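You operate a simulated robot arm through the tools that you are given. There is no shell and no other tool.

You run a simulated robot arm. Do the job below in one go: nothing can be reset, and whatever is moved stays where it is left.

TASK
Turn the loose row to the rack bar, lock up and square it.
Fine: hands off the brick stack and bar back while the turntable is free; once locked, wind in till the rack housing shows 75 MM, then all the way back; pinch, drop or chip nothing.

It is judged by the outcome, as a careful person would: the job done as asked, and still so three seconds after it is handed in. It fails if anything else is knocked over, pushed out of place, dropped, spilled or broken.

THE ROBOT
A 6-joint arm with a two-finger gripper, fixed in place. Base frame: the origin is on the floor under the middle of its stand, x ahead of it, y to its left, z up. Units: mm, rad, N and s.
It reaches about 1572 mm from its shoulder. Its first joint turns from -2.897 to 2.897 rad. Payload 2.45 kg.
Tool frame: the origin (TCP) lies between the finger pads and is the grasp point; the fingertips stand 20 mm ahead of it; z points along the fingers, y is the line along which they close. The gripper opens to 140 mm; its body begins 168 mm behind the TCP.
Orientation is that of the tool frame in the base frame, as a unit quaternion [x, y, z, w]. With the fingers straight down and closing along the base's y, the tool's x points along the base's -x, its y along +y and its z along -z.

THE INTERFACE
- The arm moves only by the tool nudge_tool. Its argument "targets" is a list that holds one entry, the list of rows, each a list of 7 numbers: the shift along the base's x, y, z in m, then the turn, a rotation vector about the base's x, y, z in rad, then the finger opening in m, from 0 to 0.14. In form: [[[tx, ty, tz, rx, ry, rz, hand], ...]]. A call has 1 to 20 rows; each row shifts and turns the commanded pose from where the row before left it. Each row takes 0.2 s and may step no farther than 50 mm and 0.15 rad from the row before; otherwise, or with a gripper value out of range, the whole call is refused. A pose out of reach is approached as far as the arm can. The call stops where the force on the tool passes 90 N (or 10 N more than at its start, if that is more) or the arm is blocked; 0.2 s more then pass. Each finger travels about 45 mm/s and halts on what it meets, pressing with about 36 N; the grip force reading is that of the motor and also rises with nothing between the fingers. The clock runs only during rows and for 0.2 s after the last one: add rows that do not move to give the fingers time. It gives the time, the measured TCP pose, the force on the tool (base axes), the opening and the grip force at its end, in the units of the frame above (readings bear some noise), with the torque about the TCP (base axes, N m) and any sound that the robot's microphone picked up, and new pictures: "pictures" is both (left out), scene, wrist or none.
- Cameras (640 x 400 px; columns grow to the right, rows downward): "scene" is fixed at [403.2, 656.5, 1418.4]; the picture's right is [-0.65, -0.76, 0.00], its down [-0.61, 0.52, -0.60] and it looks along [0.46, -0.39, -0.80] (base axes); focal length 214 px, centre (320, 200). "wrist" rides on the gripper at [78, 11, -209] in the tool frame; the picture's right is [-0.14, 0.99, 0.00], its down [-0.92, -0.13, -0.37] and it looks along [-0.36, -0.05, 0.93] (tool axes); focal length 280 px, centre (320, 200). There is no depth. A picture from a camera that has moved, and an enlarged one, comes with that camera's place and axes in the base frame and with its lens. The place of the scene camera against the robot may be out by one fixed shift of up to 12 mm in any direction.
- zoom(camera, box): a new picture of the part [left, top, right, bottom] of that camera's present view, enlarged. The clock stands still meanwhile.
- hand_in(): hands the job in; it is judged then, once.

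Places have to be worked out from the pictures, the camera data and where the tool is seen. Open the gripper and draw the arm clear of the work before you hand the job in, unless the task says otherwise.

The tools are called after ">>>" as a command line: name --argument value ..., lists and objects as JSON in quotes. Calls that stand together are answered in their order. nudge_tool: Moves the arm, as the interface text tells. Its arguments: {"type":"object","properties":{"targets":{"type":"array","items":{"type":"array","items":{"type":"array","items":{"type":"number"}}}},"pictures":{"type":"string","enum":["both","scene","wrist","none"]}},"required":["targets"]} The other tools are called the same way: zoom (camera, box) takes an enlarged picture of a part of a camera's view; hand_in () hands the job in.

At the start:

```text
time: 0.0
eef_pos: [695.9, 430.9, 1194.9]
ee_rot: [0.0, 1.0, 0.0, 0.001]
wrist_force: [-1.0, 0.3, 0.5]
torque: [0.02, 0.01, -0.02]
width: 140.0
finger_force: 0.0
```

scene: 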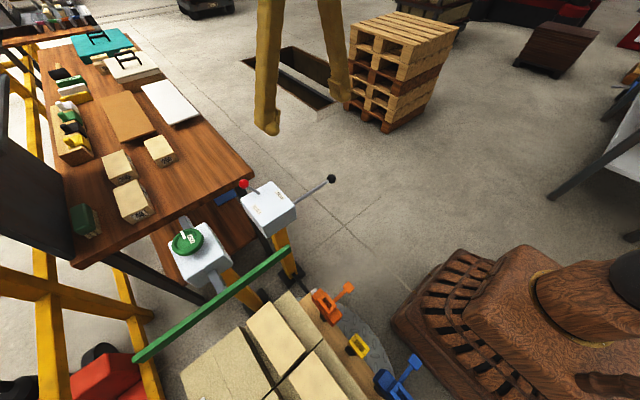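
wrist: 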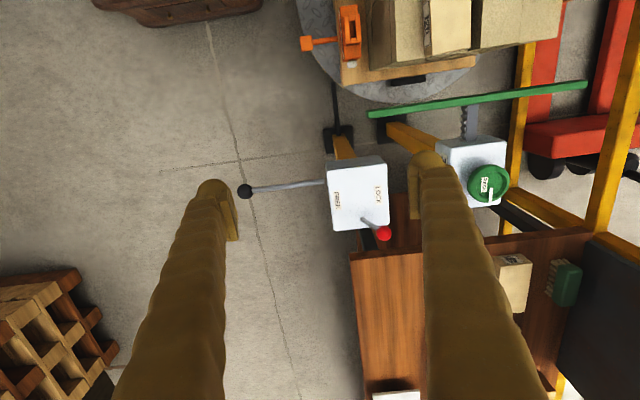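

I start by looking closely at the turntable, the lever box and the rack housing in both cameras before moving anything.

>>> zoom --camera "scene" --box '[120, 160, 440, 400]'

>>> zoom --camera "wrist" --box '[220, 0, 600, 240]'

>>> zoom --camera "scene" --box '[150, 160, 350, 285]'

>>> zoom --camera "scene" --box '[280, 260, 440, 400]'

```text
1.67 times, centred on (280, 280) of scene
camera zoom: at [403.2, 656.5, 1418.4], right [-0.65, -0.76, 0.0], down [-0.61, 0.52, -0.6], along [0.46, -0.39, -0.8], focal length 358 px, centre (387, 67)
```

zoom: 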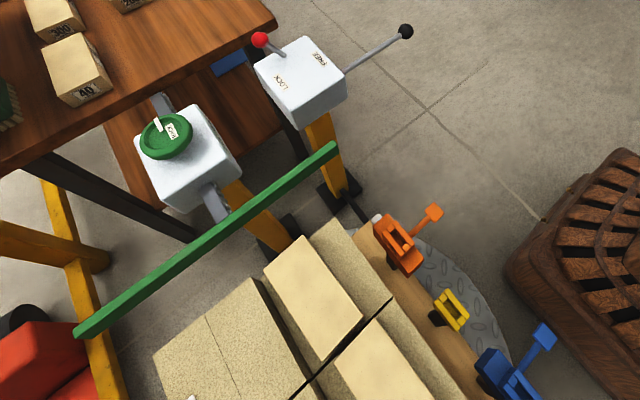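

```text
1.67 times, centred on (410, 120) of wrist
camera zoom: at [616.0, 441.3, 1403.2], right [0.14, 0.99, 0.0], down [0.92, -0.13, 0.37], along [0.37, -0.05, -0.93], focal length 467 px, centre (170, 333)
```

zoom: 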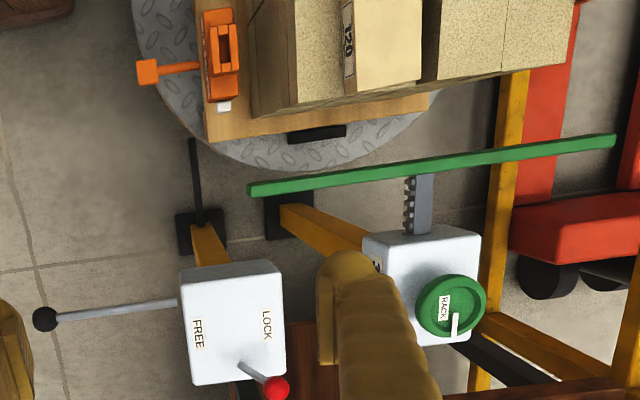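

```text
3.20 times, centred on (250, 222) of scene
camera zoom: at [403.2, 656.5, 1418.4], right [-0.65, -0.76, 0.0], down [-0.61, 0.52, -0.6], along [0.46, -0.39, -0.8], focal length 686 px, centre (544, 128)
```

zoom: 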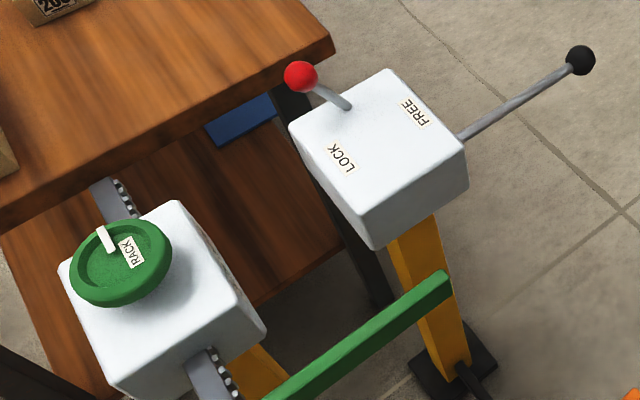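

```text
2.86 times, centred on (360, 330) of scene
camera zoom: at [403.2, 656.5, 1418.4], right [-0.65, -0.76, 0.0], down [-0.61, 0.52, -0.6], along [0.46, -0.39, -0.8], focal length 613 px, centre (206, -171)
```

zoom: 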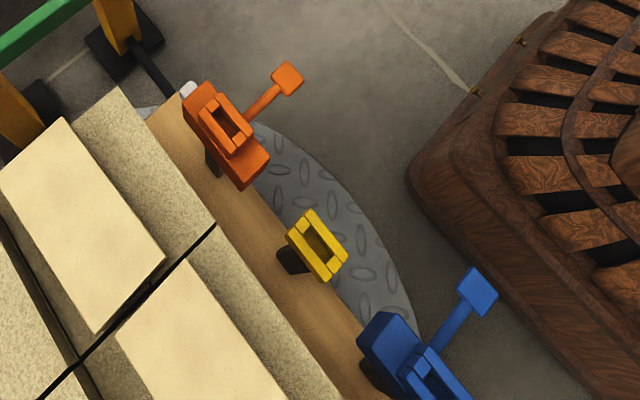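

The pictures show a turntable with a brick stack, a lock box (FREE/LOCK, red-knob lever, long black-knob lever) and a rack housing with a green wheel. I turn the wrist camera high above everything towards the turntable to get a fuller view.

>>> nudge_tool --targets '[[[-0.025, 0.005, 0.01, 0, 0, 0.15, 0.14], [-0.025, 0.005, 0.01, 0, 0, 0.15, 0.14], [-0.025, 0.005, 0.01, 0, 0, 0.15, 0.14], [-0.025, 0.005, 0.01, 0, 0, 0.15, 0.14], [-0.025, 0.005, 0.01, 0, 0, 0.15, 0.14], [-0.025, 0.005, 0.01, 0, 0, 0.15, 0.14], [-0.025, 0.005, 0.01, 0, 0, 0.15, 0.14], [-0.025, 0.005, 0.01, 0, 0, 0.15, 0.14], [-0.025, 0.005, 0.01, 0, 0, 0.15, 0.14], [-0.025, 0.005, 0.01, 0, 0, 0.15, 0.14]]]' --pictures "both"

```text
time: 2.2
eef_pos: [445.6, 480.8, 1292.9]
ee_rot: [-0.682, 0.731, 0.0, 0.0]
wrist_force: [0.6, 0.3, -0.5]
torque: [-0.01, -0.01, -0.02]
width: 139.7
finger_force: 0.1
camera wrist: at [428.4, 402.7, 1501.7], right [-0.98, 0.21, 0.0], down [0.19, 0.91, 0.37], along [0.08, 0.36, -0.93], focal length 280 px, centre (320, 200)
```

scene: 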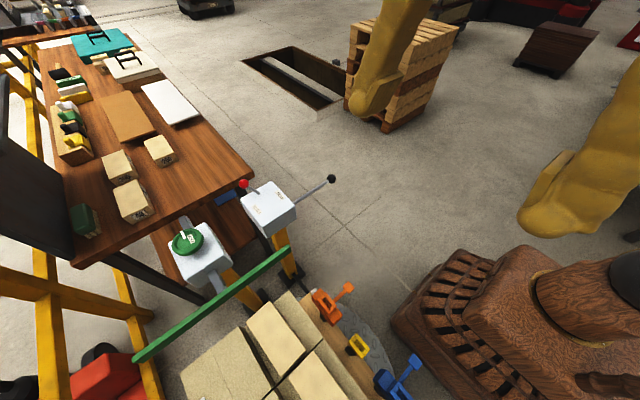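
wrist: 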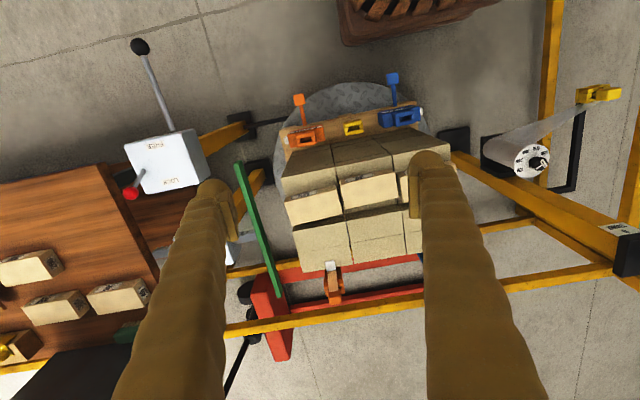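

The wrist view now shows the whole stack with orange, yellow and blue fittings along one side and another one at the far side. I zoom in on it.

>>> zoom --camera "wrist" --box '[220, 60, 480, 222]'

>>> zoom --camera "wrist" --box '[230, 180, 470, 330]'

>>> zoom --camera "wrist" --box '[460, 60, 640, 280]'

>>> zoom --camera "wrist" --box '[100, 20, 300, 300]'

```text
2.46 times, centred on (350, 141) of wrist
camera zoom: at [428.4, 402.7, 1501.7], right [-0.98, 0.21, 0.0], down [0.19, 0.91, 0.37], along [0.08, 0.36, -0.93], focal length 690 px, centre (246, 345)
```

zoom: 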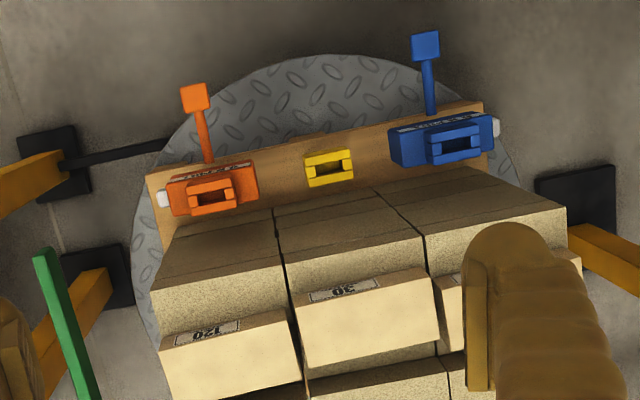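

```text
2.67 times, centred on (350, 255) of wrist
camera zoom: at [428.4, 402.7, 1501.7], right [-0.98, 0.21, 0.0], down [0.19, 0.91, 0.37], along [0.08, 0.36, -0.93], focal length 748 px, centre (240, 53)
```

zoom: 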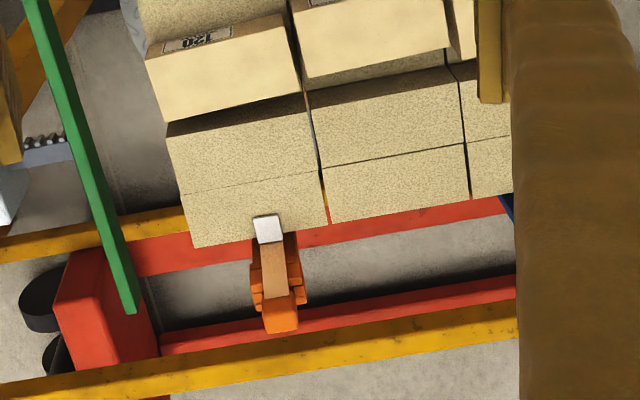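

```text
1.82 times, centred on (550, 170) of wrist
camera zoom: at [428.4, 402.7, 1501.7], right [-0.98, 0.21, 0.0], down [0.19, 0.91, 0.37], along [0.08, 0.36, -0.93], focal length 510 px, centre (-98, 254)
```

zoom: 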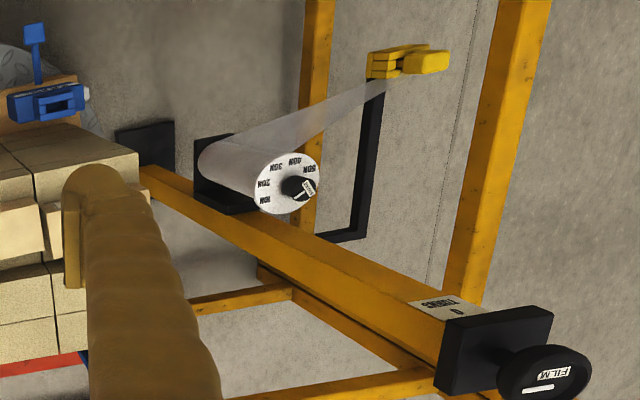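

```text
1.43 times, centred on (200, 160) of wrist
camera zoom: at [428.4, 402.7, 1501.7], right [-0.98, 0.21, 0.0], down [0.19, 0.91, 0.37], along [0.08, 0.36, -0.93], focal length 401 px, centre (491, 257)
```

zoom: 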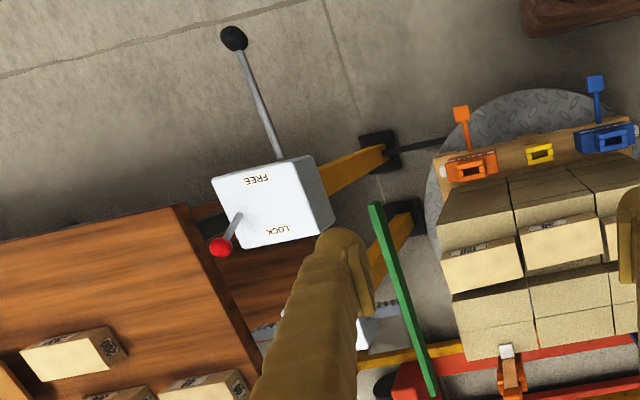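

There is a film station and clamps around the turntable too. I go for a closer, still high, look at the lock box: box top judged near (837, 503, 836) and black knob near (812, 243, 791), so tips at about z 1030 stay well clear.

>>> nudge_tool --targets '[[[0.0465, -0.008, -0.03, 0, 0, 0, 0.14], [0.0465, -0.008, -0.03, 0, 0, 0, 0.14], [0.0465, -0.008, -0.03, 0, 0, 0, 0.14], [0.0465, -0.008, -0.03, 0, 0, 0, 0.14], [0.0465, -0.008, -0.03, 0, 0, 0, 0.14], [0.0465, -0.008, -0.03, 0, 0, 0, 0.14], [0.0465, -0.008, -0.03, 0, 0, 0, 0.14], [0.0465, -0.008, -0.03, 0, 0, 0, 0.14]]]' --pictures "both"

```text
refused: row 1 steps farther than a row can; nothing moved
```

The step was slightly over the limit; I split it into ten smaller rows.

>>> nudge_tool --targets '[[[0.037, -0.006, -0.024, 0, 0, 0, 0.14], [0.037, -0.006, -0.024, 0, 0, 0, 0.14], [0.037, -0.006, -0.024, 0, 0, 0, 0.14], [0.037, -0.006, -0.024, 0, 0, 0, 0.14], [0.037, -0.006, -0.024, 0, 0, 0, 0.14], [0.037, -0.006, -0.024, 0, 0, 0, 0.14], [0.037, -0.006, -0.024, 0, 0, 0, 0.14], [0.037, -0.006, -0.024, 0, 0, 0, 0.14], [0.037, -0.006, -0.024, 0, 0, 0, 0.14], [0.037, -0.006, -0.024, 0, 0, 0, 0.14]]]' --pictures "both"

```text
time: 4.4
eef_pos: [817.2, 416.5, 1056.9]
ee_rot: [-0.682, 0.731, 0.0, 0.001]
wrist_force: [-0.4, 1.2, 1.2]
torque: [0.0, -0.06, 0.0]
width: 140.0
finger_force: 0.1
camera wrist: at [799.2, 339.5, 1263.9], right [-0.98, 0.21, 0.0], down [0.19, 0.91, 0.37], along [0.08, 0.36, -0.93], focal length 280 px, centre (320, 200)
```

scene: 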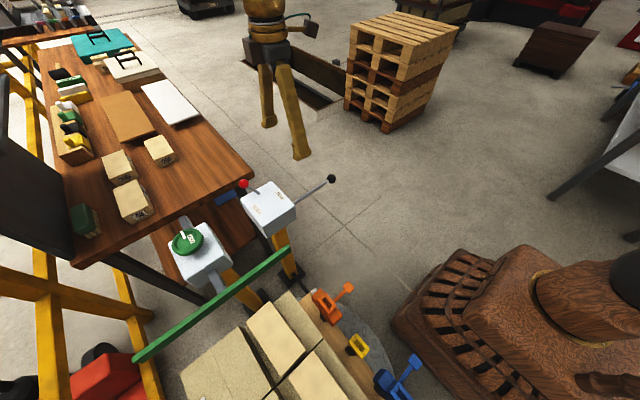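
wrist: 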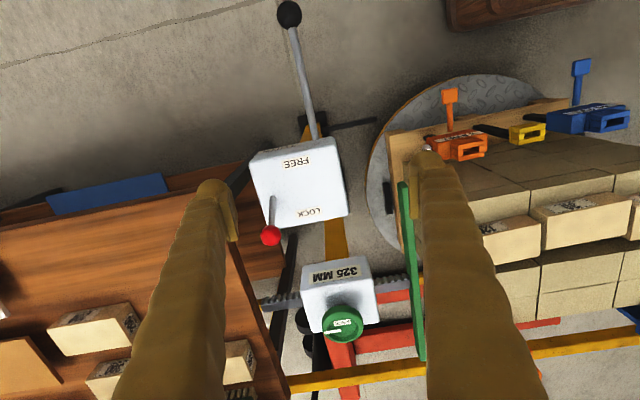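

>>> zoom --camera "wrist" --box '[230, 110, 370, 255]'

>>> zoom --camera "wrist" --box '[250, 230, 450, 370]'

>>> zoom --camera "wrist" --box '[370, 50, 640, 220]'

```text
2.76 times, centred on (300, 182) of wrist
camera zoom: at [799.2, 339.5, 1263.9], right [-0.98, 0.21, 0.0], down [0.19, 0.91, 0.37], along [0.08, 0.36, -0.93], focal length 774 px, centre (375, 248)
```

zoom: 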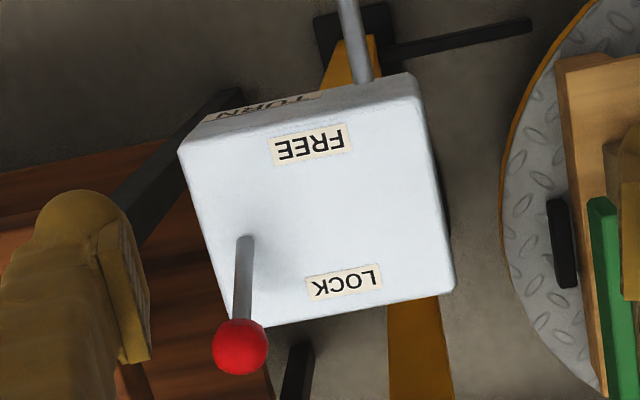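

```text
2.86 times, centred on (350, 300) of wrist
camera zoom: at [799.2, 339.5, 1263.9], right [-0.98, 0.21, 0.0], down [0.19, 0.91, 0.37], along [0.08, 0.36, -0.93], focal length 801 px, centre (234, -86)
```

zoom: 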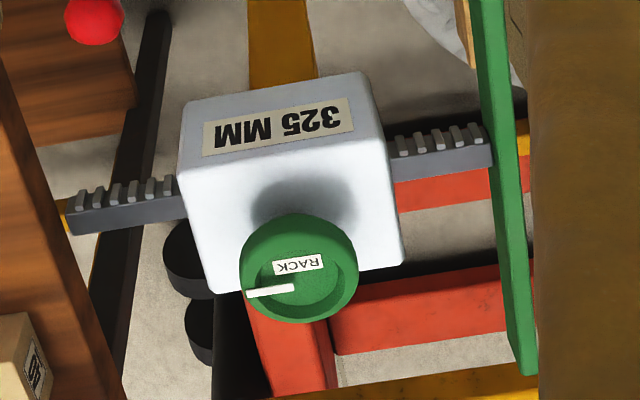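

```text
2.35 times, centred on (505, 135) of wrist
camera zoom: at [799.2, 339.5, 1263.9], right [-0.98, 0.21, 0.0], down [0.19, 0.91, 0.37], along [0.08, 0.36, -0.93], focal length 660 px, centre (-115, 353)
```

zoom: 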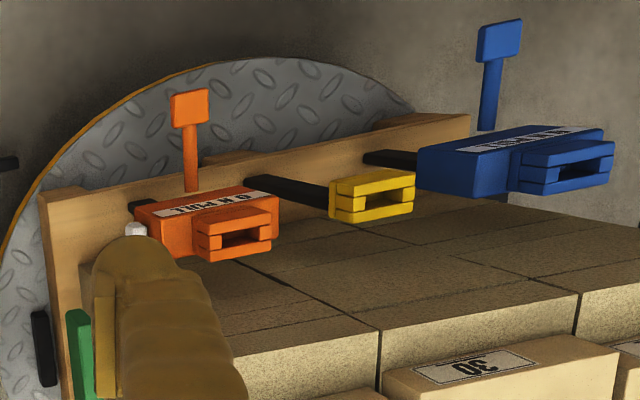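

The labels now read clearly: black-knob lever is TURN, the red-knob lever swings between FREE and LOCK (now on LOCK side), and the rack housing shows 325 MM. I now raise and swing the camera to look at the stack from the rack-bar side to find the loose row.

>>> nudge_tool --targets '[[[0.001, 0.01, 0.03, 0, 0, 0.137, 0.14], [0.001, 0.02, 0.03, 0, 0, 0.137, 0.14], [0.001, 0.03, 0.02, 0, 0, 0.137, 0.14], [0.001, 0.035, 0.02, 0, 0, 0.137, 0.14], [0.001, 0.035, 0.02, 0, 0, 0.137, 0.14], [0.001, 0.035, 0.02, 0, 0, 0.137, 0.14], [0.001, 0.035, 0.01, 0, 0, 0.137, 0.14], [0.001, 0.035, 0.01, 0, 0, 0.137, 0.14], [0.001, 0.035, 0.01, 0, 0, 0.137, 0.14], [0.001, 0.035, 0.01, 0, 0, 0.137, 0.14], [0.001, 0.035, 0.0, 0, 0, 0.137, 0.14], [0.001, 0.03, 0.0, 0, 0, 0.137, 0.14]]]' --pictures "both"

```text
time: 7.0
eef_pos: [804.0, 767.4, 1218.9]
ee_rot: [1.0, 0.002, 0.0, 0.0]
wrist_force: [0.1, -1.4, 1.8]
torque: [0.13, -0.11, -0.02]
width: 140.2
finger_force: 0.1
out of reach, approached as far as the arm can: row 11, 12
camera wrist: at [882.4, 757.3, 1427.1], right [-0.13, -0.99, 0.0], down [-0.92, 0.12, 0.37], along [-0.37, 0.05, -0.93], focal length 280 px, centre (320, 200)
```

scene: 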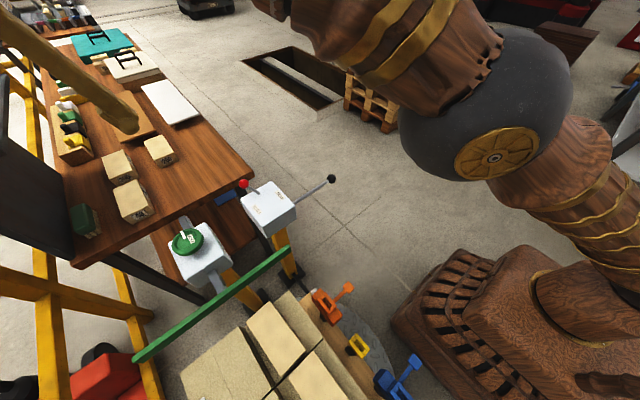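
wrist: 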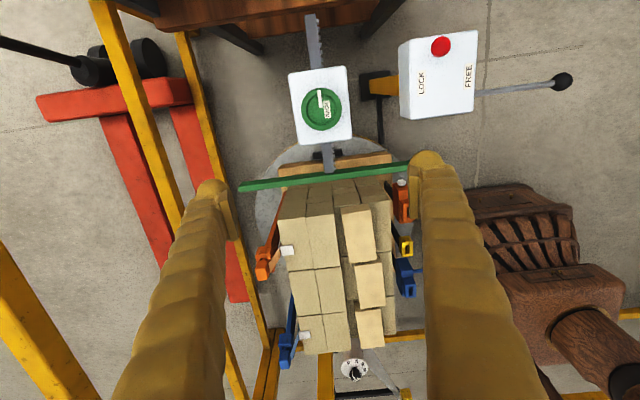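

I zoom onto the stack from this new angle; it seems three cream bricks stick out as a row.

>>> zoom --camera "wrist" --box '[230, 130, 440, 400]'

>>> zoom --camera "wrist" --box '[230, 60, 430, 210]'

>>> zoom --camera "wrist" --box '[360, 10, 600, 170]'

>>> zoom --camera "scene" --box '[120, 230, 440, 400]'

```text
1.48 times, centred on (335, 265) of wrist
camera zoom: at [882.4, 757.3, 1427.1], right [-0.13, -0.99, 0.0], down [-0.92, 0.12, 0.37], along [-0.37, 0.05, -0.93], focal length 415 px, centre (298, 104)
```

zoom: 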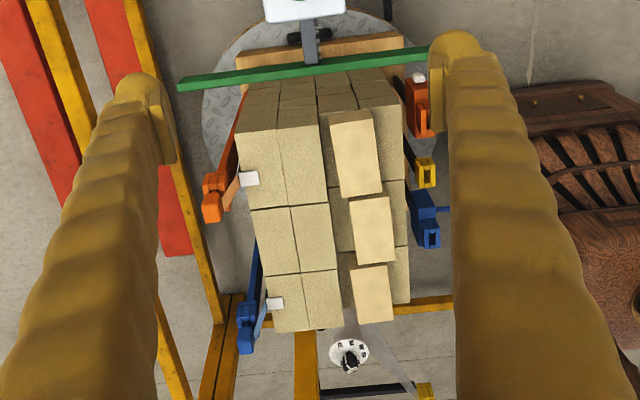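

```text
2.67 times, centred on (330, 135) of wrist
camera zoom: at [882.4, 757.3, 1427.1], right [-0.13, -0.99, 0.0], down [-0.92, 0.12, 0.37], along [-0.37, 0.05, -0.93], focal length 748 px, centre (293, 373)
```

zoom: 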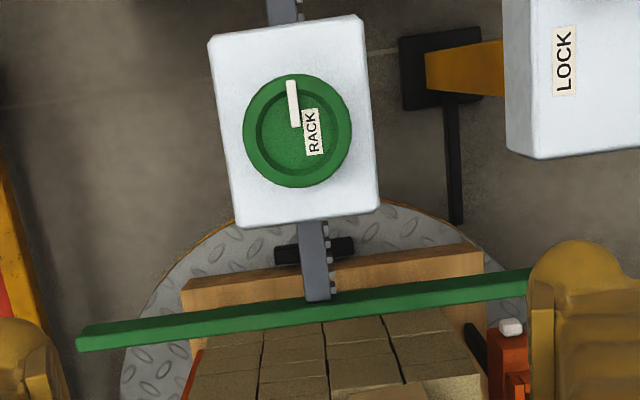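

```text
2.50 times, centred on (480, 90) of wrist
camera zoom: at [882.4, 757.3, 1427.1], right [-0.13, -0.99, 0.0], down [-0.92, 0.12, 0.37], along [-0.37, 0.05, -0.93], focal length 701 px, centre (-80, 475)
```

zoom: 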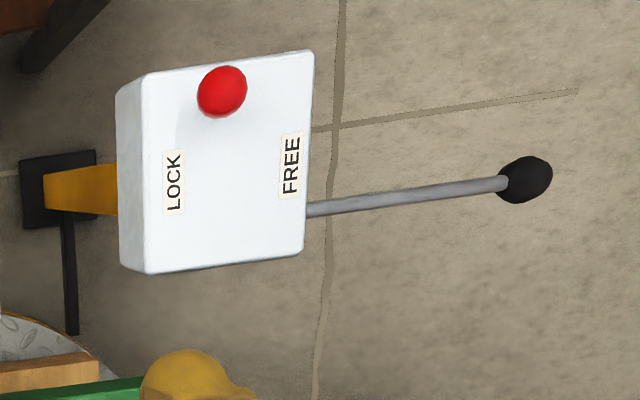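

```text
2.00 times, centred on (280, 315) of scene
camera zoom: at [403.2, 656.5, 1418.4], right [-0.65, -0.76, 0.0], down [-0.61, 0.52, -0.6], along [0.46, -0.39, -0.8], focal length 429 px, centre (400, -30)
```

zoom: 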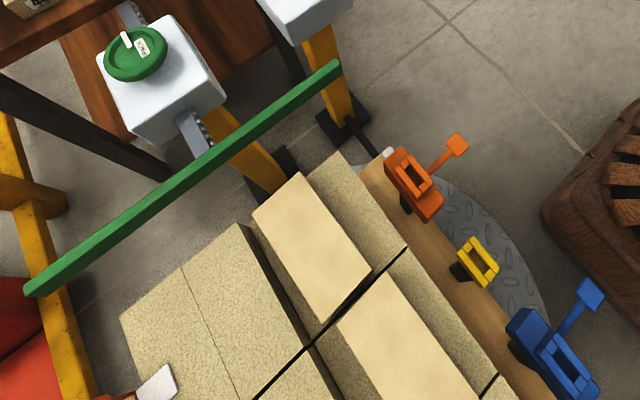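

The cream bricks form the loose row in the top layer, facing the robot's -y side, so the table probably needs a quarter turn counter-clockwise to bring them to the bar. Now I go round to the -y side, high up, to study the TURN lever and lock lever before touching anything.

>>> nudge_tool --targets '[[[0.003, -0.042, 0.0, 0, 0, -0.112, 0.14], [0.003, -0.042, 0.0, 0, 0, -0.112, 0.14], [0.003, -0.042, -0.005, 0, 0, -0.112, 0.14], [0.003, -0.042, -0.015, 0, 0, -0.112, 0.14], [0.003, -0.042, -0.015, 0, 0, -0.112, 0.14], [0.003, -0.042, -0.015, 0, 0, -0.112, 0.14], [0.003, -0.042, -0.015, 0, 0, -0.112, 0.14], [0.003, -0.042, -0.02, 0, 0, -0.112, 0.14], [0.003, -0.042, -0.02, 0, 0, -0.112, 0.14], [0.003, -0.042, -0.02, 0, 0, -0.112, 0.14], [0.003, -0.042, -0.02, 0, 0, -0.112, 0.14], [0.003, -0.042, -0.02, 0, 0, -0.112, 0.14], [0.003, -0.042, -0.02, 0, 0, -0.112, 0.14], [0.003, -0.042, -0.02, 0, 0, -0.114, 0.14], [0, 0, -0.015, 0.13, 0, 0, 0.14], [0, 0, -0.015, 0.13, 0, 0, 0.14], [0, 0, -0.015, 0.13, 0, 0, 0.14], [0, 0, -0.015, 0.13, 0, 0, 0.14]]]' --pictures "both"

```text
time: 10.8
eef_pos: [847.9, 180.9, 956.1]
ee_rot: [0.684, -0.682, -0.182, -0.184]
wrist_force: [0.1, 0.0, 0.6]
torque: [0.0, 0.02, 0.0]
width: 139.7
finger_force: 0.0
camera wrist: at [837.1, 7.7, 1096.9], right [-0.99, 0.12, 0.07], down [0.12, 0.61, 0.78], along [0.05, 0.78, -0.62], focal length 280 px, centre (320, 200)
```

scene: 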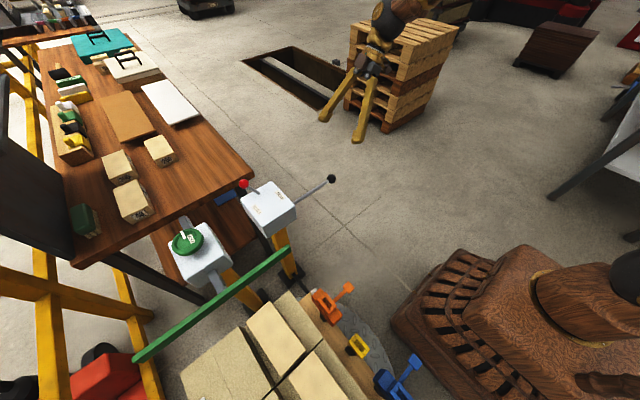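
wrist: 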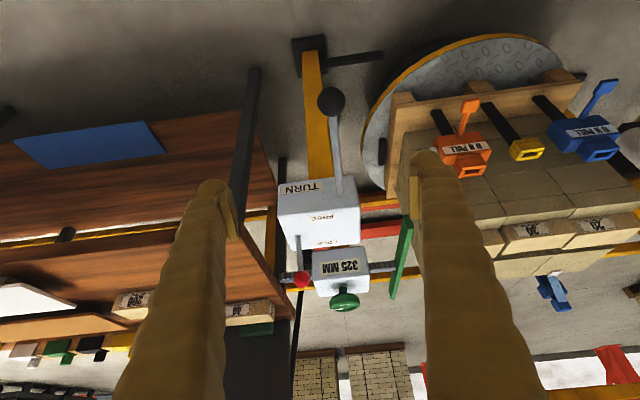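

This view is upside down but shows the TURN label, the lever root and the table's side posts. I zoom in on them.

>>> zoom --camera "wrist" --box '[260, 60, 400, 310]'

>>> zoom --camera "wrist" --box '[360, 30, 640, 200]'

>>> zoom --camera "wrist" --box '[450, 170, 640, 310]'

```text
1.60 times, centred on (330, 185) of wrist
camera zoom: at [837.1, 7.7, 1096.9], right [-0.99, 0.12, 0.07], down [0.12, 0.61, 0.78], along [0.05, 0.78, -0.62], focal length 449 px, centre (304, 224)
```

zoom: 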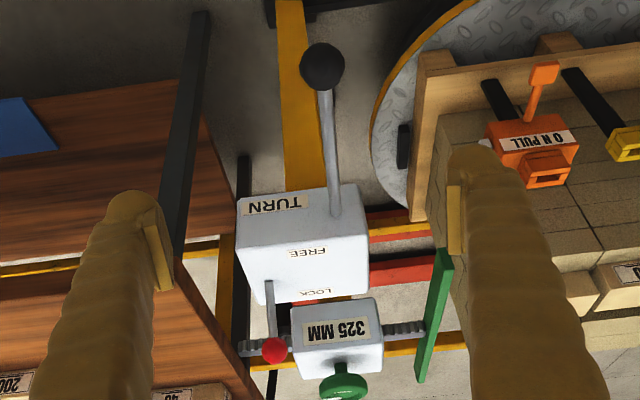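

```text
2.29 times, centred on (500, 115) of wrist
camera zoom: at [837.1, 7.7, 1096.9], right [-0.99, 0.12, 0.07], down [0.12, 0.61, 0.78], along [0.05, 0.78, -0.62], focal length 641 px, centre (-91, 394)
```

zoom: 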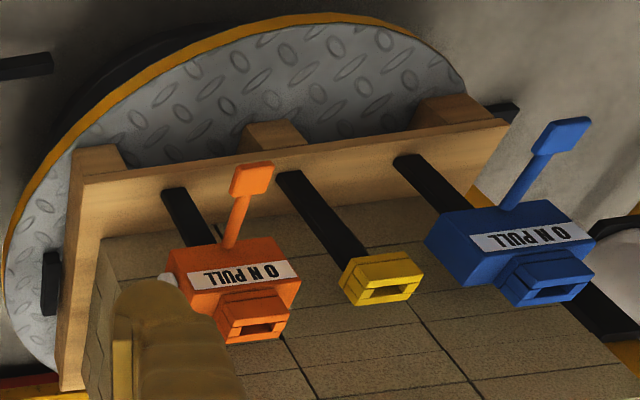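

```text
2.86 times, centred on (545, 240) of wrist
camera zoom: at [837.1, 7.7, 1096.9], right [-0.99, 0.12, 0.07], down [0.12, 0.61, 0.78], along [0.05, 0.78, -0.62], focal length 801 px, centre (-323, 86)
```

zoom: 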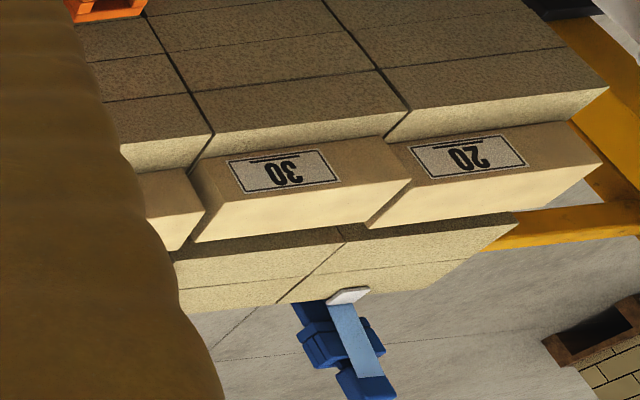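

I zoom tighter on the lever root and the red lever to see how each can swing.

>>> zoom --camera "wrist" --box '[270, 160, 370, 222]'

>>> zoom --camera "wrist" --box '[270, 220, 410, 320]'

>>> zoom --camera "scene" --box '[230, 165, 345, 240]'

```text
6.40 times, centred on (320, 191) of wrist
camera zoom: at [837.1, 7.7, 1096.9], right [-0.99, 0.12, 0.07], down [0.12, 0.61, 0.78], along [0.05, 0.78, -0.62], focal length 1794 px, centre (320, 258)
```

zoom: 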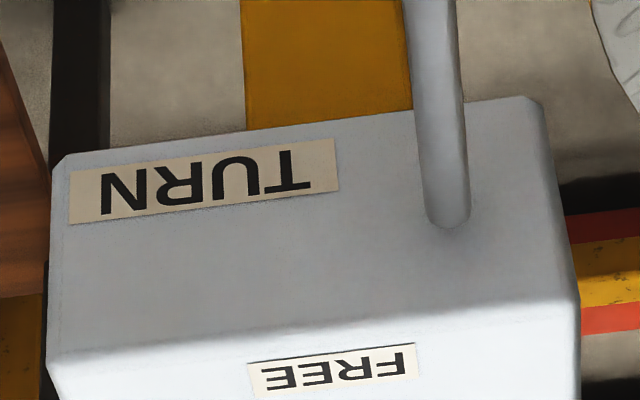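

```text
4.00 times, centred on (340, 270) of wrist
camera zoom: at [837.1, 7.7, 1096.9], right [-0.99, 0.12, 0.07], down [0.12, 0.61, 0.78], along [0.05, 0.78, -0.62], focal length 1122 px, centre (240, -80)
```

zoom: 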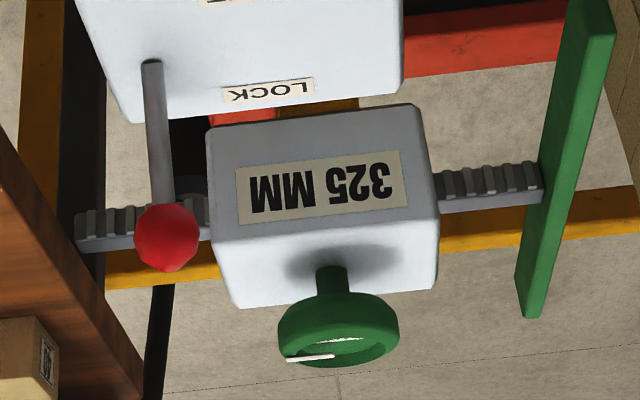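

```text
5.33 times, centred on (288, 202) of scene
camera zoom: at [403.2, 656.5, 1418.4], right [-0.65, -0.76, 0.0], down [-0.61, 0.52, -0.6], along [0.46, -0.39, -0.8], focal length 1144 px, centre (493, 187)
```

zoom: 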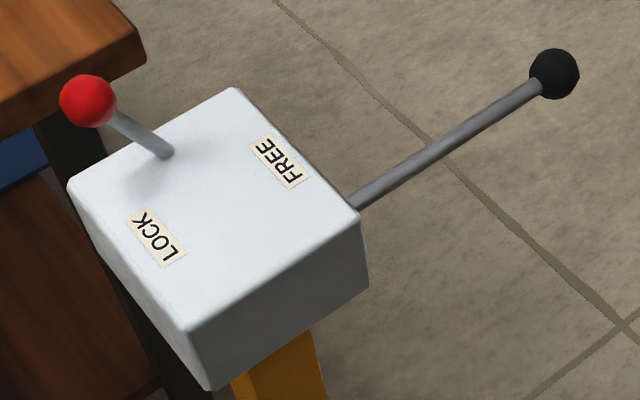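

The box top is at z≈790, the red knob at about (922, 537, 869) leaning to LOCK, pivot near (922, 497, 785), so FREE should be near y≈456; TURN lever ball is at (824, 224, 758). The bar reads 325 MM and is drawn back. I level the tool, turn it so the fingers straddle along y, and hover above the red knob.

>>> nudge_tool --targets '[[[0, 0.02, 0.012, -0.13, 0, 0, 0.14], [0, 0.02, 0.012, -0.13, 0, 0, 0.12], [0, 0.02, 0.012, -0.13, 0, 0, 0.1], [0, 0.02, 0.012, -0.13, 0, 0, 0.08], [0.0067, 0.025, 0, 0, 0, -0.1428, 0.08], [0.0067, 0.025, 0, 0, 0, -0.1428, 0.08], [0.0067, 0.025, 0, 0, 0, -0.1428, 0.08], [0.0067, 0.025, 0, 0, 0, -0.1428, 0.08], [0.0067, 0.025, 0, 0, 0, -0.1428, 0.08], [0.0067, 0.025, 0, 0, 0, -0.1428, 0.08], [0.0067, 0.025, 0, 0, 0, -0.1428, 0.08], [0.0067, 0.025, 0, 0, 0, -0.1428, 0.08], [0.0067, 0.025, 0, 0, 0, -0.1428, 0.08], [0.0067, 0.025, 0, 0, 0, -0.1428, 0.08], [0.0067, 0.025, 0, 0, 0, -0.1428, 0.08], [0, 0, 0, 0, 0, 0, 0.08]]]' --pictures "both"

```text
time: 14.2
eef_pos: [922.3, 537.5, 1002.9]
ee_rot: [0.0, 1.0, 0.001, 0.001]
wrist_force: [-0.8, 0.0, -0.5]
torque: [-0.03, -0.02, 0.0]
width: 80.2
finger_force: 0.1
camera wrist: at [842.5, 547.8, 1210.9], right [0.14, 0.99, 0.0], down [0.92, -0.13, 0.37], along [0.37, -0.05, -0.93], focal length 280 px, centre (320, 200)
```

scene: 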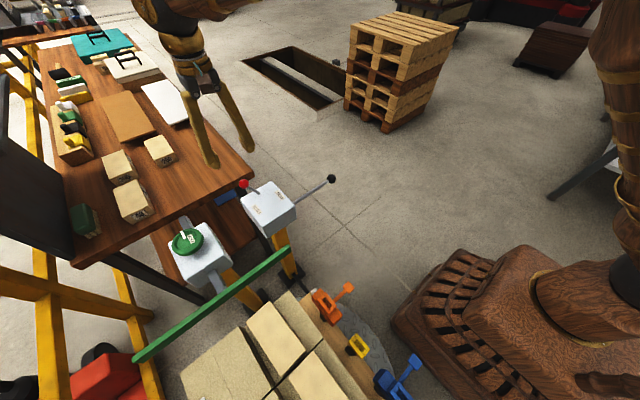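
wrist: 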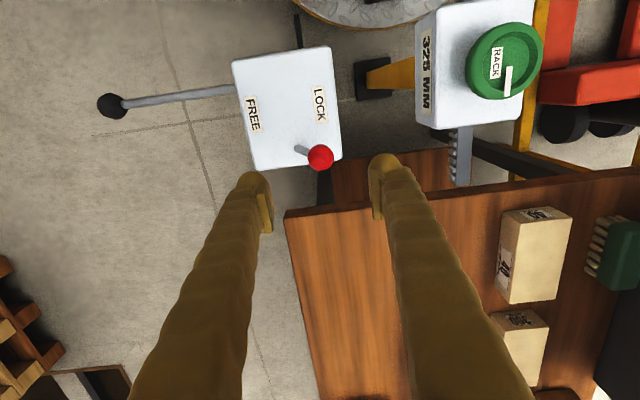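

The knob appears centred between the fingers, at about (920, 537, 869). I lower straight down to straddle it and take a look.

>>> nudge_tool --targets '[[[-0.001, 0, -0.045, 0, 0, 0, 0.08], [0, 0, -0.045, 0, 0, 0, 0.08], [0, 0, -0.04, 0, 0, 0, 0.08], [0, 0, 0, 0, 0, 0, 0.05], [0, 0, 0, 0, 0, 0, 0.05], [0, 0, 0, 0, 0, 0, 0.05]]]' --pictures "both"

```text
time: 15.6
eef_pos: [920.8, 534.5, 873.5]
ee_rot: [-0.001, 1.0, 0.0, 0.001]
wrist_force: [-0.4, -0.1, -0.2]
torque: [-0.01, 0.0, -0.01]
width: 50.2
finger_force: 0.1
camera wrist: at [841.2, 545.5, 1081.0], right [0.13, 0.99, 0.0], down [0.92, -0.13, 0.37], along [0.37, -0.05, -0.93], focal length 280 px, centre (320, 200)
```

scene: 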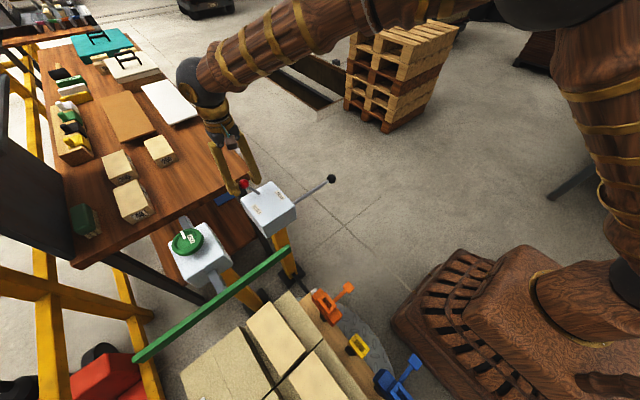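
wrist: 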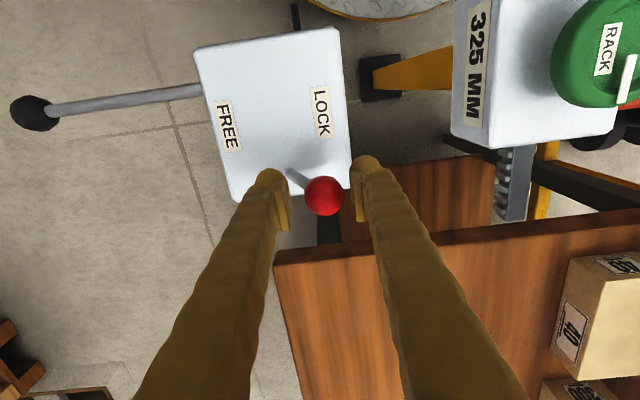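

The red knob sits between the pads. With the bar at 325 MM (back), I push the knob slowly towards FREE (-y).

>>> nudge_tool --targets '[[[0, -0.012, 0, 0, 0, 0, 0.05], [0, -0.012, 0, 0, 0, 0, 0.05], [0, -0.012, 0.001, 0, 0, 0, 0.05], [0, -0.012, 0.001, 0, 0, 0, 0.05], [0, -0.012, 0, 0, 0, 0, 0.05], [0, -0.012, -0.001, 0, 0, 0, 0.05], [0, -0.01, -0.001, 0, 0, 0, 0.05]]]' --pictures "both"

```text
time: 17.2
eef_pos: [920.5, 454.8, 871.9]
ee_rot: [-0.001, 1.0, 0.0, 0.001]
wrist_force: [0.2, 0.1, 0.3]
torque: [0.01, -0.01, 0.0]
width: 50.1
finger_force: 0.0
camera wrist: at [841.3, 464.8, 1080.1], right [0.13, 0.99, 0.0], down [0.92, -0.13, 0.37], along [0.37, -0.05, -0.93], focal length 280 px, centre (320, 200)
```

scene: 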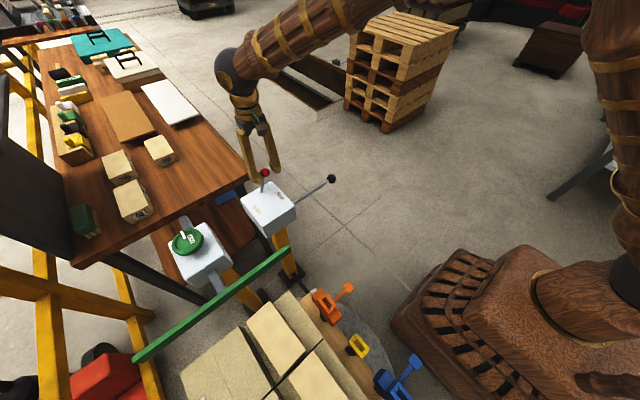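
wrist: 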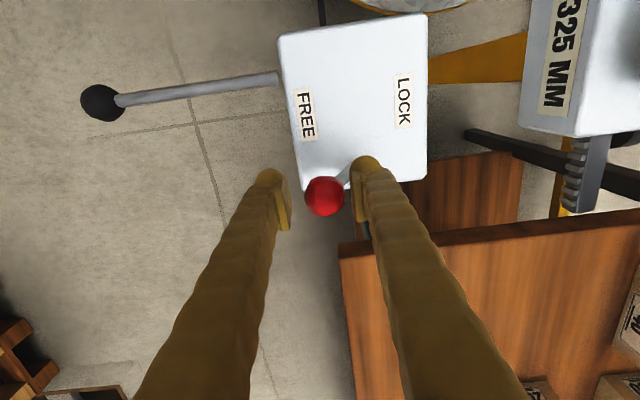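

The knob now leans to FREE, free-standing between the pads (about y≈457), with no force left. I lift straight off and check the lock pin and stack.

>>> nudge_tool --targets '[[[0, 0.002, 0, 0, 0, 0, 0.07], [0, 0, 0.02, 0, 0, 0, 0.08], [0, 0, 0.04, 0, 0, 0, 0.08], [0, 0, 0.045, 0, 0, 0, 0.08], [0, 0, 0.045, 0, 0, 0, 0.08]]]' --pictures "both"

>>> zoom --camera "scene" --box '[200, 160, 400, 310]'

>>> zoom --camera "wrist" --box '[200, 0, 480, 220]'

```text
time: 18.4
eef_pos: [922.2, 456.7, 1022.5]
ee_rot: [-0.002, 1.0, 0.0, 0.0]
wrist_force: [0.9, 0.6, -0.7]
torque: [-0.02, 0.03, 0.01]
width: 79.8
finger_force: 0.1
camera wrist: at [842.4, 467.5, 1230.2], right [0.13, 0.99, 0.0], down [0.92, -0.13, 0.37], along [0.37, -0.05, -0.93], focal length 280 px, centre (320, 200)
```

scene: 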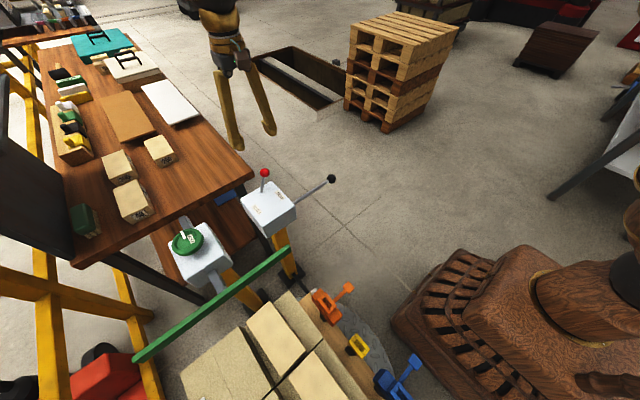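
wrist: 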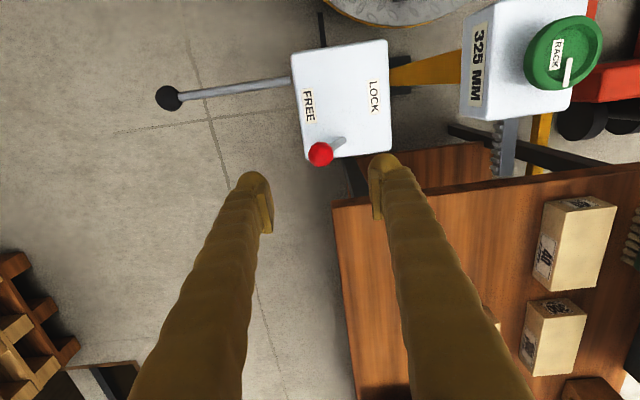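

```text
2.67 times, centred on (300, 235) of scene
camera zoom: at [403.2, 656.5, 1418.4], right [-0.65, -0.76, 0.0], down [-0.61, 0.52, -0.6], along [0.46, -0.39, -0.8], focal length 572 px, centre (373, 107)
```

zoom: 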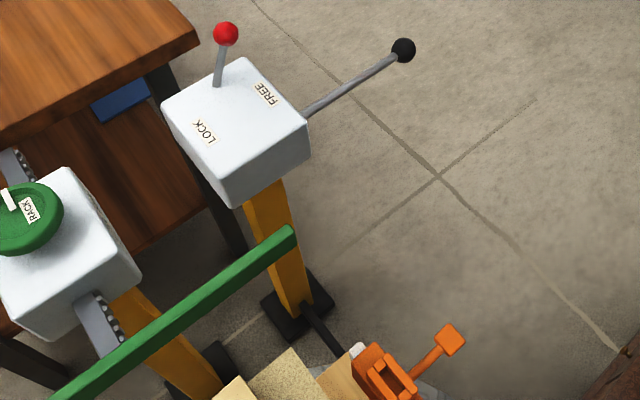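

```text
1.82 times, centred on (340, 110) of wrist
camera zoom: at [842.4, 467.5, 1230.2], right [0.13, 0.99, 0.0], down [0.92, -0.13, 0.37], along [0.37, -0.05, -0.93], focal length 510 px, centre (284, 364)
```

zoom: 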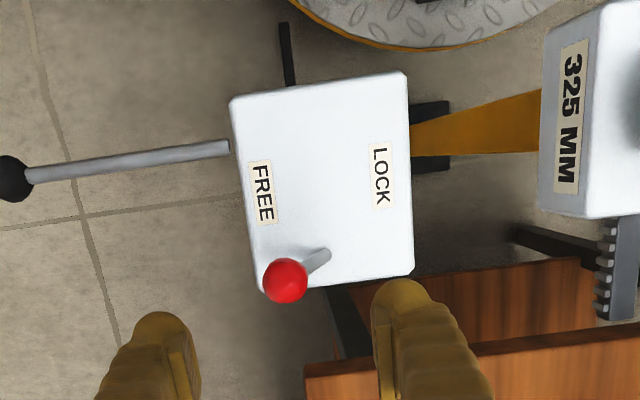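

The red lever is clearly on FREE. Next I move to hover above the TURN lever's black ball (judged at (824, 224, 758)) with the fingers closing along x and the camera looking towards the table.

>>> nudge_tool --targets '[[[-0.0089, -0.0212, 0, 0, 0, 0.1427, 0.08], [-0.0089, -0.0212, 0, 0, 0, 0.1427, 0.08], [-0.0089, -0.0212, -0.01, 0, 0, 0.1427, 0.08], [-0.0089, -0.0212, -0.014, 0, 0, 0.1427, 0.08], [-0.0089, -0.0212, -0.014, 0, 0, 0.1427, 0.08], [-0.0089, -0.0212, -0.014, 0, 0, 0.1427, 0.08], [-0.0089, -0.0212, -0.014, 0, 0, 0.1427, 0.08], [-0.0089, -0.0212, -0.014, 0, 0, 0.1427, 0.08], [-0.0089, -0.0212, -0.014, 0, 0, 0.1427, 0.08], [-0.0089, -0.0212, -0.014, 0, 0, 0.1427, 0.08], [-0.0089, -0.0212, -0.014, 0, 0, 0.1427, 0.08], [0, 0, 0, 0, 0, 0, 0.08]]]' --pictures "both"

```text
time: 21.0
eef_pos: [822.3, 221.1, 901.6]
ee_rot: [0.709, -0.705, -0.001, -0.001]
wrist_force: [0.2, -0.2, 0.5]
torque: [0.0, 0.02, 0.02]
width: 80.0
finger_force: 0.1
camera wrist: at [811.2, 143.3, 1109.3], right [-0.99, 0.13, 0.0], down [0.12, 0.92, 0.37], along [0.05, 0.37, -0.93], focal length 280 px, centre (320, 200)
```

scene: 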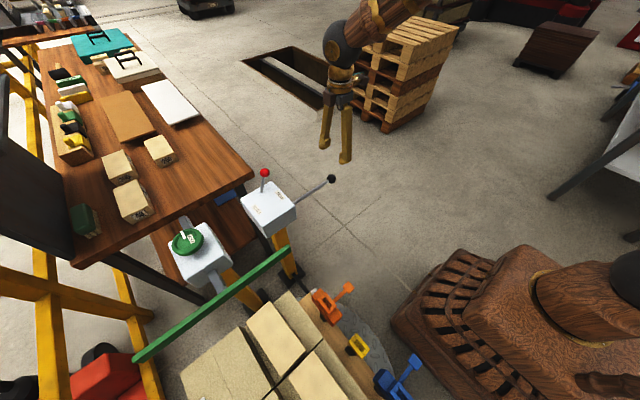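
wrist: 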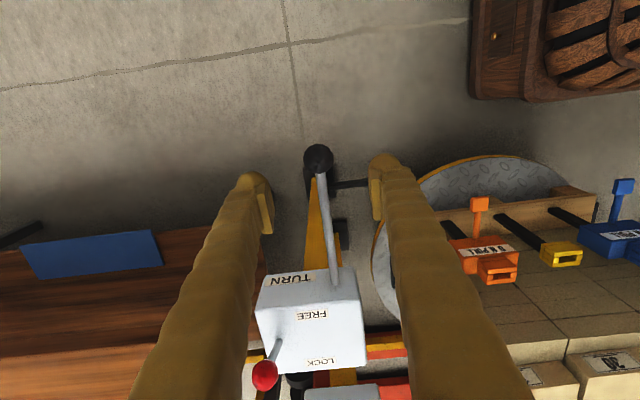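

The ball shows at (824, 223, 758), centred. I lower onto it with the pads straddling in x, leaving a small gap.

>>> nudge_tool --targets '[[[0.002, 0.0025, -0.045, 0, 0, 0, 0.08], [0, 0, -0.045, 0, 0, 0, 0.08], [0, 0, -0.045, 0, 0, 0, 0.08], [0, 0, -0.006, 0, 0, 0, 0.055], [0, 0, 0, 0, 0, 0, 0.055], [0, 0, 0, 0, 0, 0, 0.055]]]' --pictures "wrist"

```text
time: 22.4
eef_pos: [823.8, 226.9, 762.3]
ee_rot: [0.708, -0.706, -0.001, -0.001]
wrist_force: [-0.1, 0.5, 0.0]
torque: [-0.02, -0.01, 0.0]
width: 54.8
finger_force: 0.0
camera wrist: at [813.0, 147.8, 968.9], right [-0.99, 0.14, 0.0], down [0.13, 0.92, 0.37], along [0.05, 0.37, -0.93], focal length 280 px, centre (320, 200)
```

wrist: 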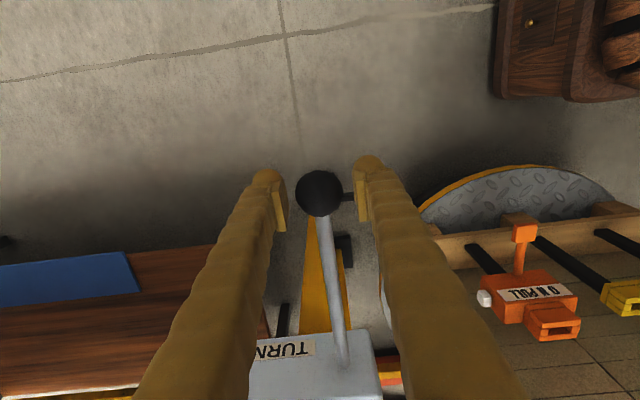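

The ball is between the pads. I try a small gentle push towards +x to learn whether the lever swings that way, and watch the force.

>>> nudge_tool --targets '[[[0.005, 0, 0, 0, 0, 0, 0.055], [0.004, 0, 0, 0, 0, 0, 0.055], [0.003, 0, 0, 0, 0, 0, 0.055], [0.003, 0, 0, 0, 0, 0, 0.055]]]' --pictures "both"

```text
time: 23.4
eef_pos: [838.3, 225.8, 759.3]
ee_rot: [0.708, -0.707, -0.001, 0.001]
wrist_force: [-12.0, -2.2, -2.0]
torque: [-0.12, 0.02, 0.01]
width: 62.9
finger_force: 5.9
camera wrist: at [826.9, 147.4, 967.8], right [-0.99, 0.14, 0.0], down [0.13, 0.92, 0.37], along [0.05, 0.37, -0.93], focal length 280 px, centre (320, 200)
```

scene: 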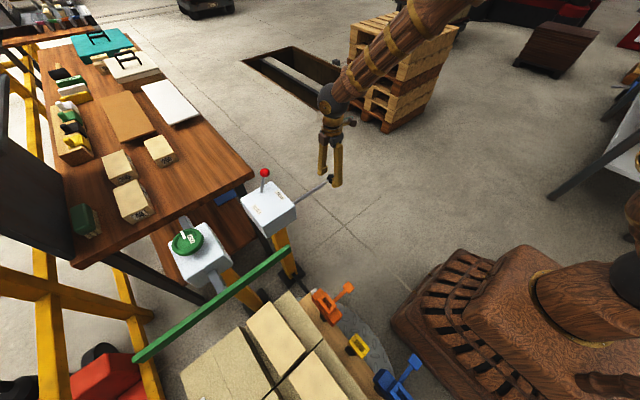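
wrist: 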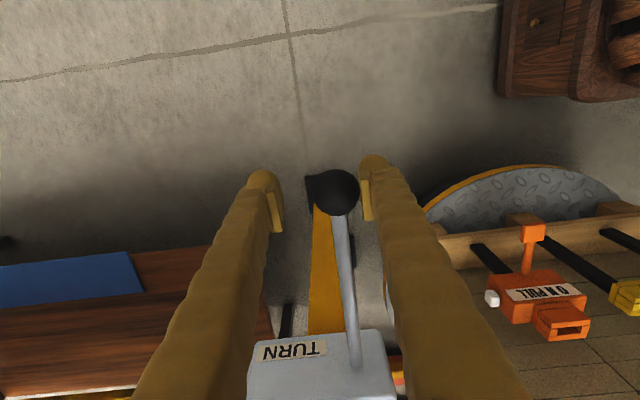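

Pushing +x met a firm 12 N with no ball movement, so that direction is blocked. I come back to centre and test -x just as gently.

>>> nudge_tool --targets '[[[-0.007, 0, 0, 0, 0, 0, 0.055], [-0.008, 0, 0, 0, 0, 0, 0.055], [-0.005, 0, 0, 0, 0, 0, 0.055], [-0.004, 0, 0, 0, 0, 0, 0.055], [-0.004, 0, 0, 0, 0, 0, 0.055]]]' --pictures "both"

```text
time: 24.6
eef_pos: [812.0, 225.4, 761.8]
ee_rot: [0.708, -0.707, 0.0, -0.001]
wrist_force: [13.8, -2.8, 0.5]
torque: [0.01, -0.09, -0.09]
width: 64.3
finger_force: 7.1
camera wrist: at [800.2, 147.3, 968.4], right [-0.99, 0.14, 0.0], down [0.13, 0.92, 0.37], along [0.05, 0.37, -0.93], focal length 280 px, centre (320, 200)
```

scene: 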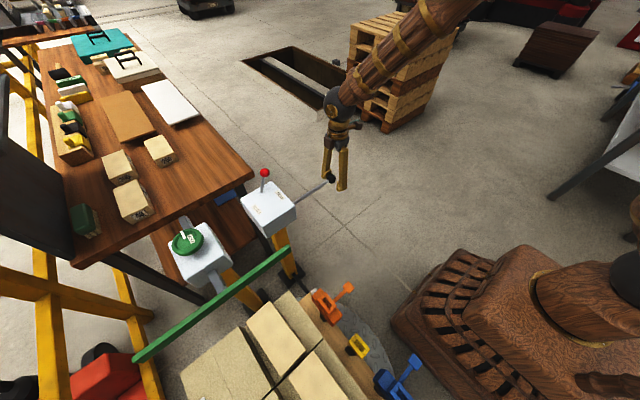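
wrist: 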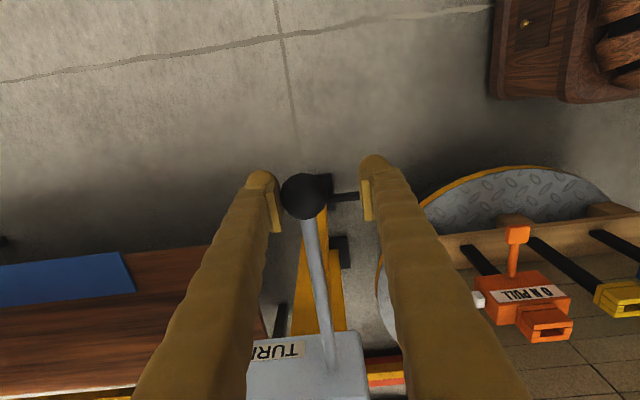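

Both x directions are blocked, so the lever must hinge up and down. I re-centre, grip the ball lightly, and try a small downward movement.

>>> nudge_tool --targets '[[[0.006, 0, 0, 0, 0, 0, 0.055], [0.0065, -0.001, -0.003, 0, 0, 0, 0.055], [0, 0, 0, 0, 0, 0, 0.036], [0, 0, 0, 0, 0, 0, 0.036], [0, 0, 0, 0, 0, 0, 0.036], [0, 0, -0.005, 0, 0, 0, 0.036], [0, 0, -0.005, 0, 0, 0, 0.036]]]' --pictures "both"

```text
time: 26.2
eef_pos: [823.3, 225.9, 746.6]
ee_rot: [0.708, -0.707, 0.0, -0.001]
wrist_force: [6.1, -0.7, -0.1]
torque: [0.13, 0.0, -0.02]
width: 40.5
finger_force: 3.6
camera wrist: at [812.1, 146.3, 954.6], right [-0.99, 0.14, 0.0], down [0.13, 0.92, 0.37], along [0.05, 0.37, -0.93], focal length 280 px, centre (320, 200)
```

scene: 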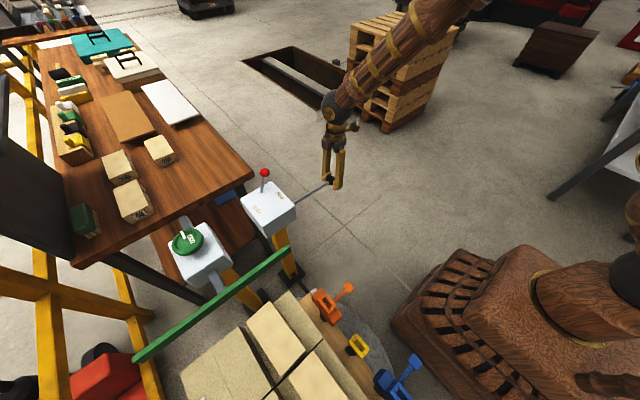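
wrist: 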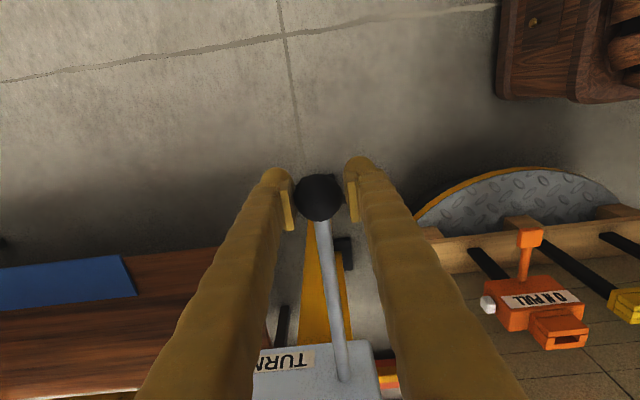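

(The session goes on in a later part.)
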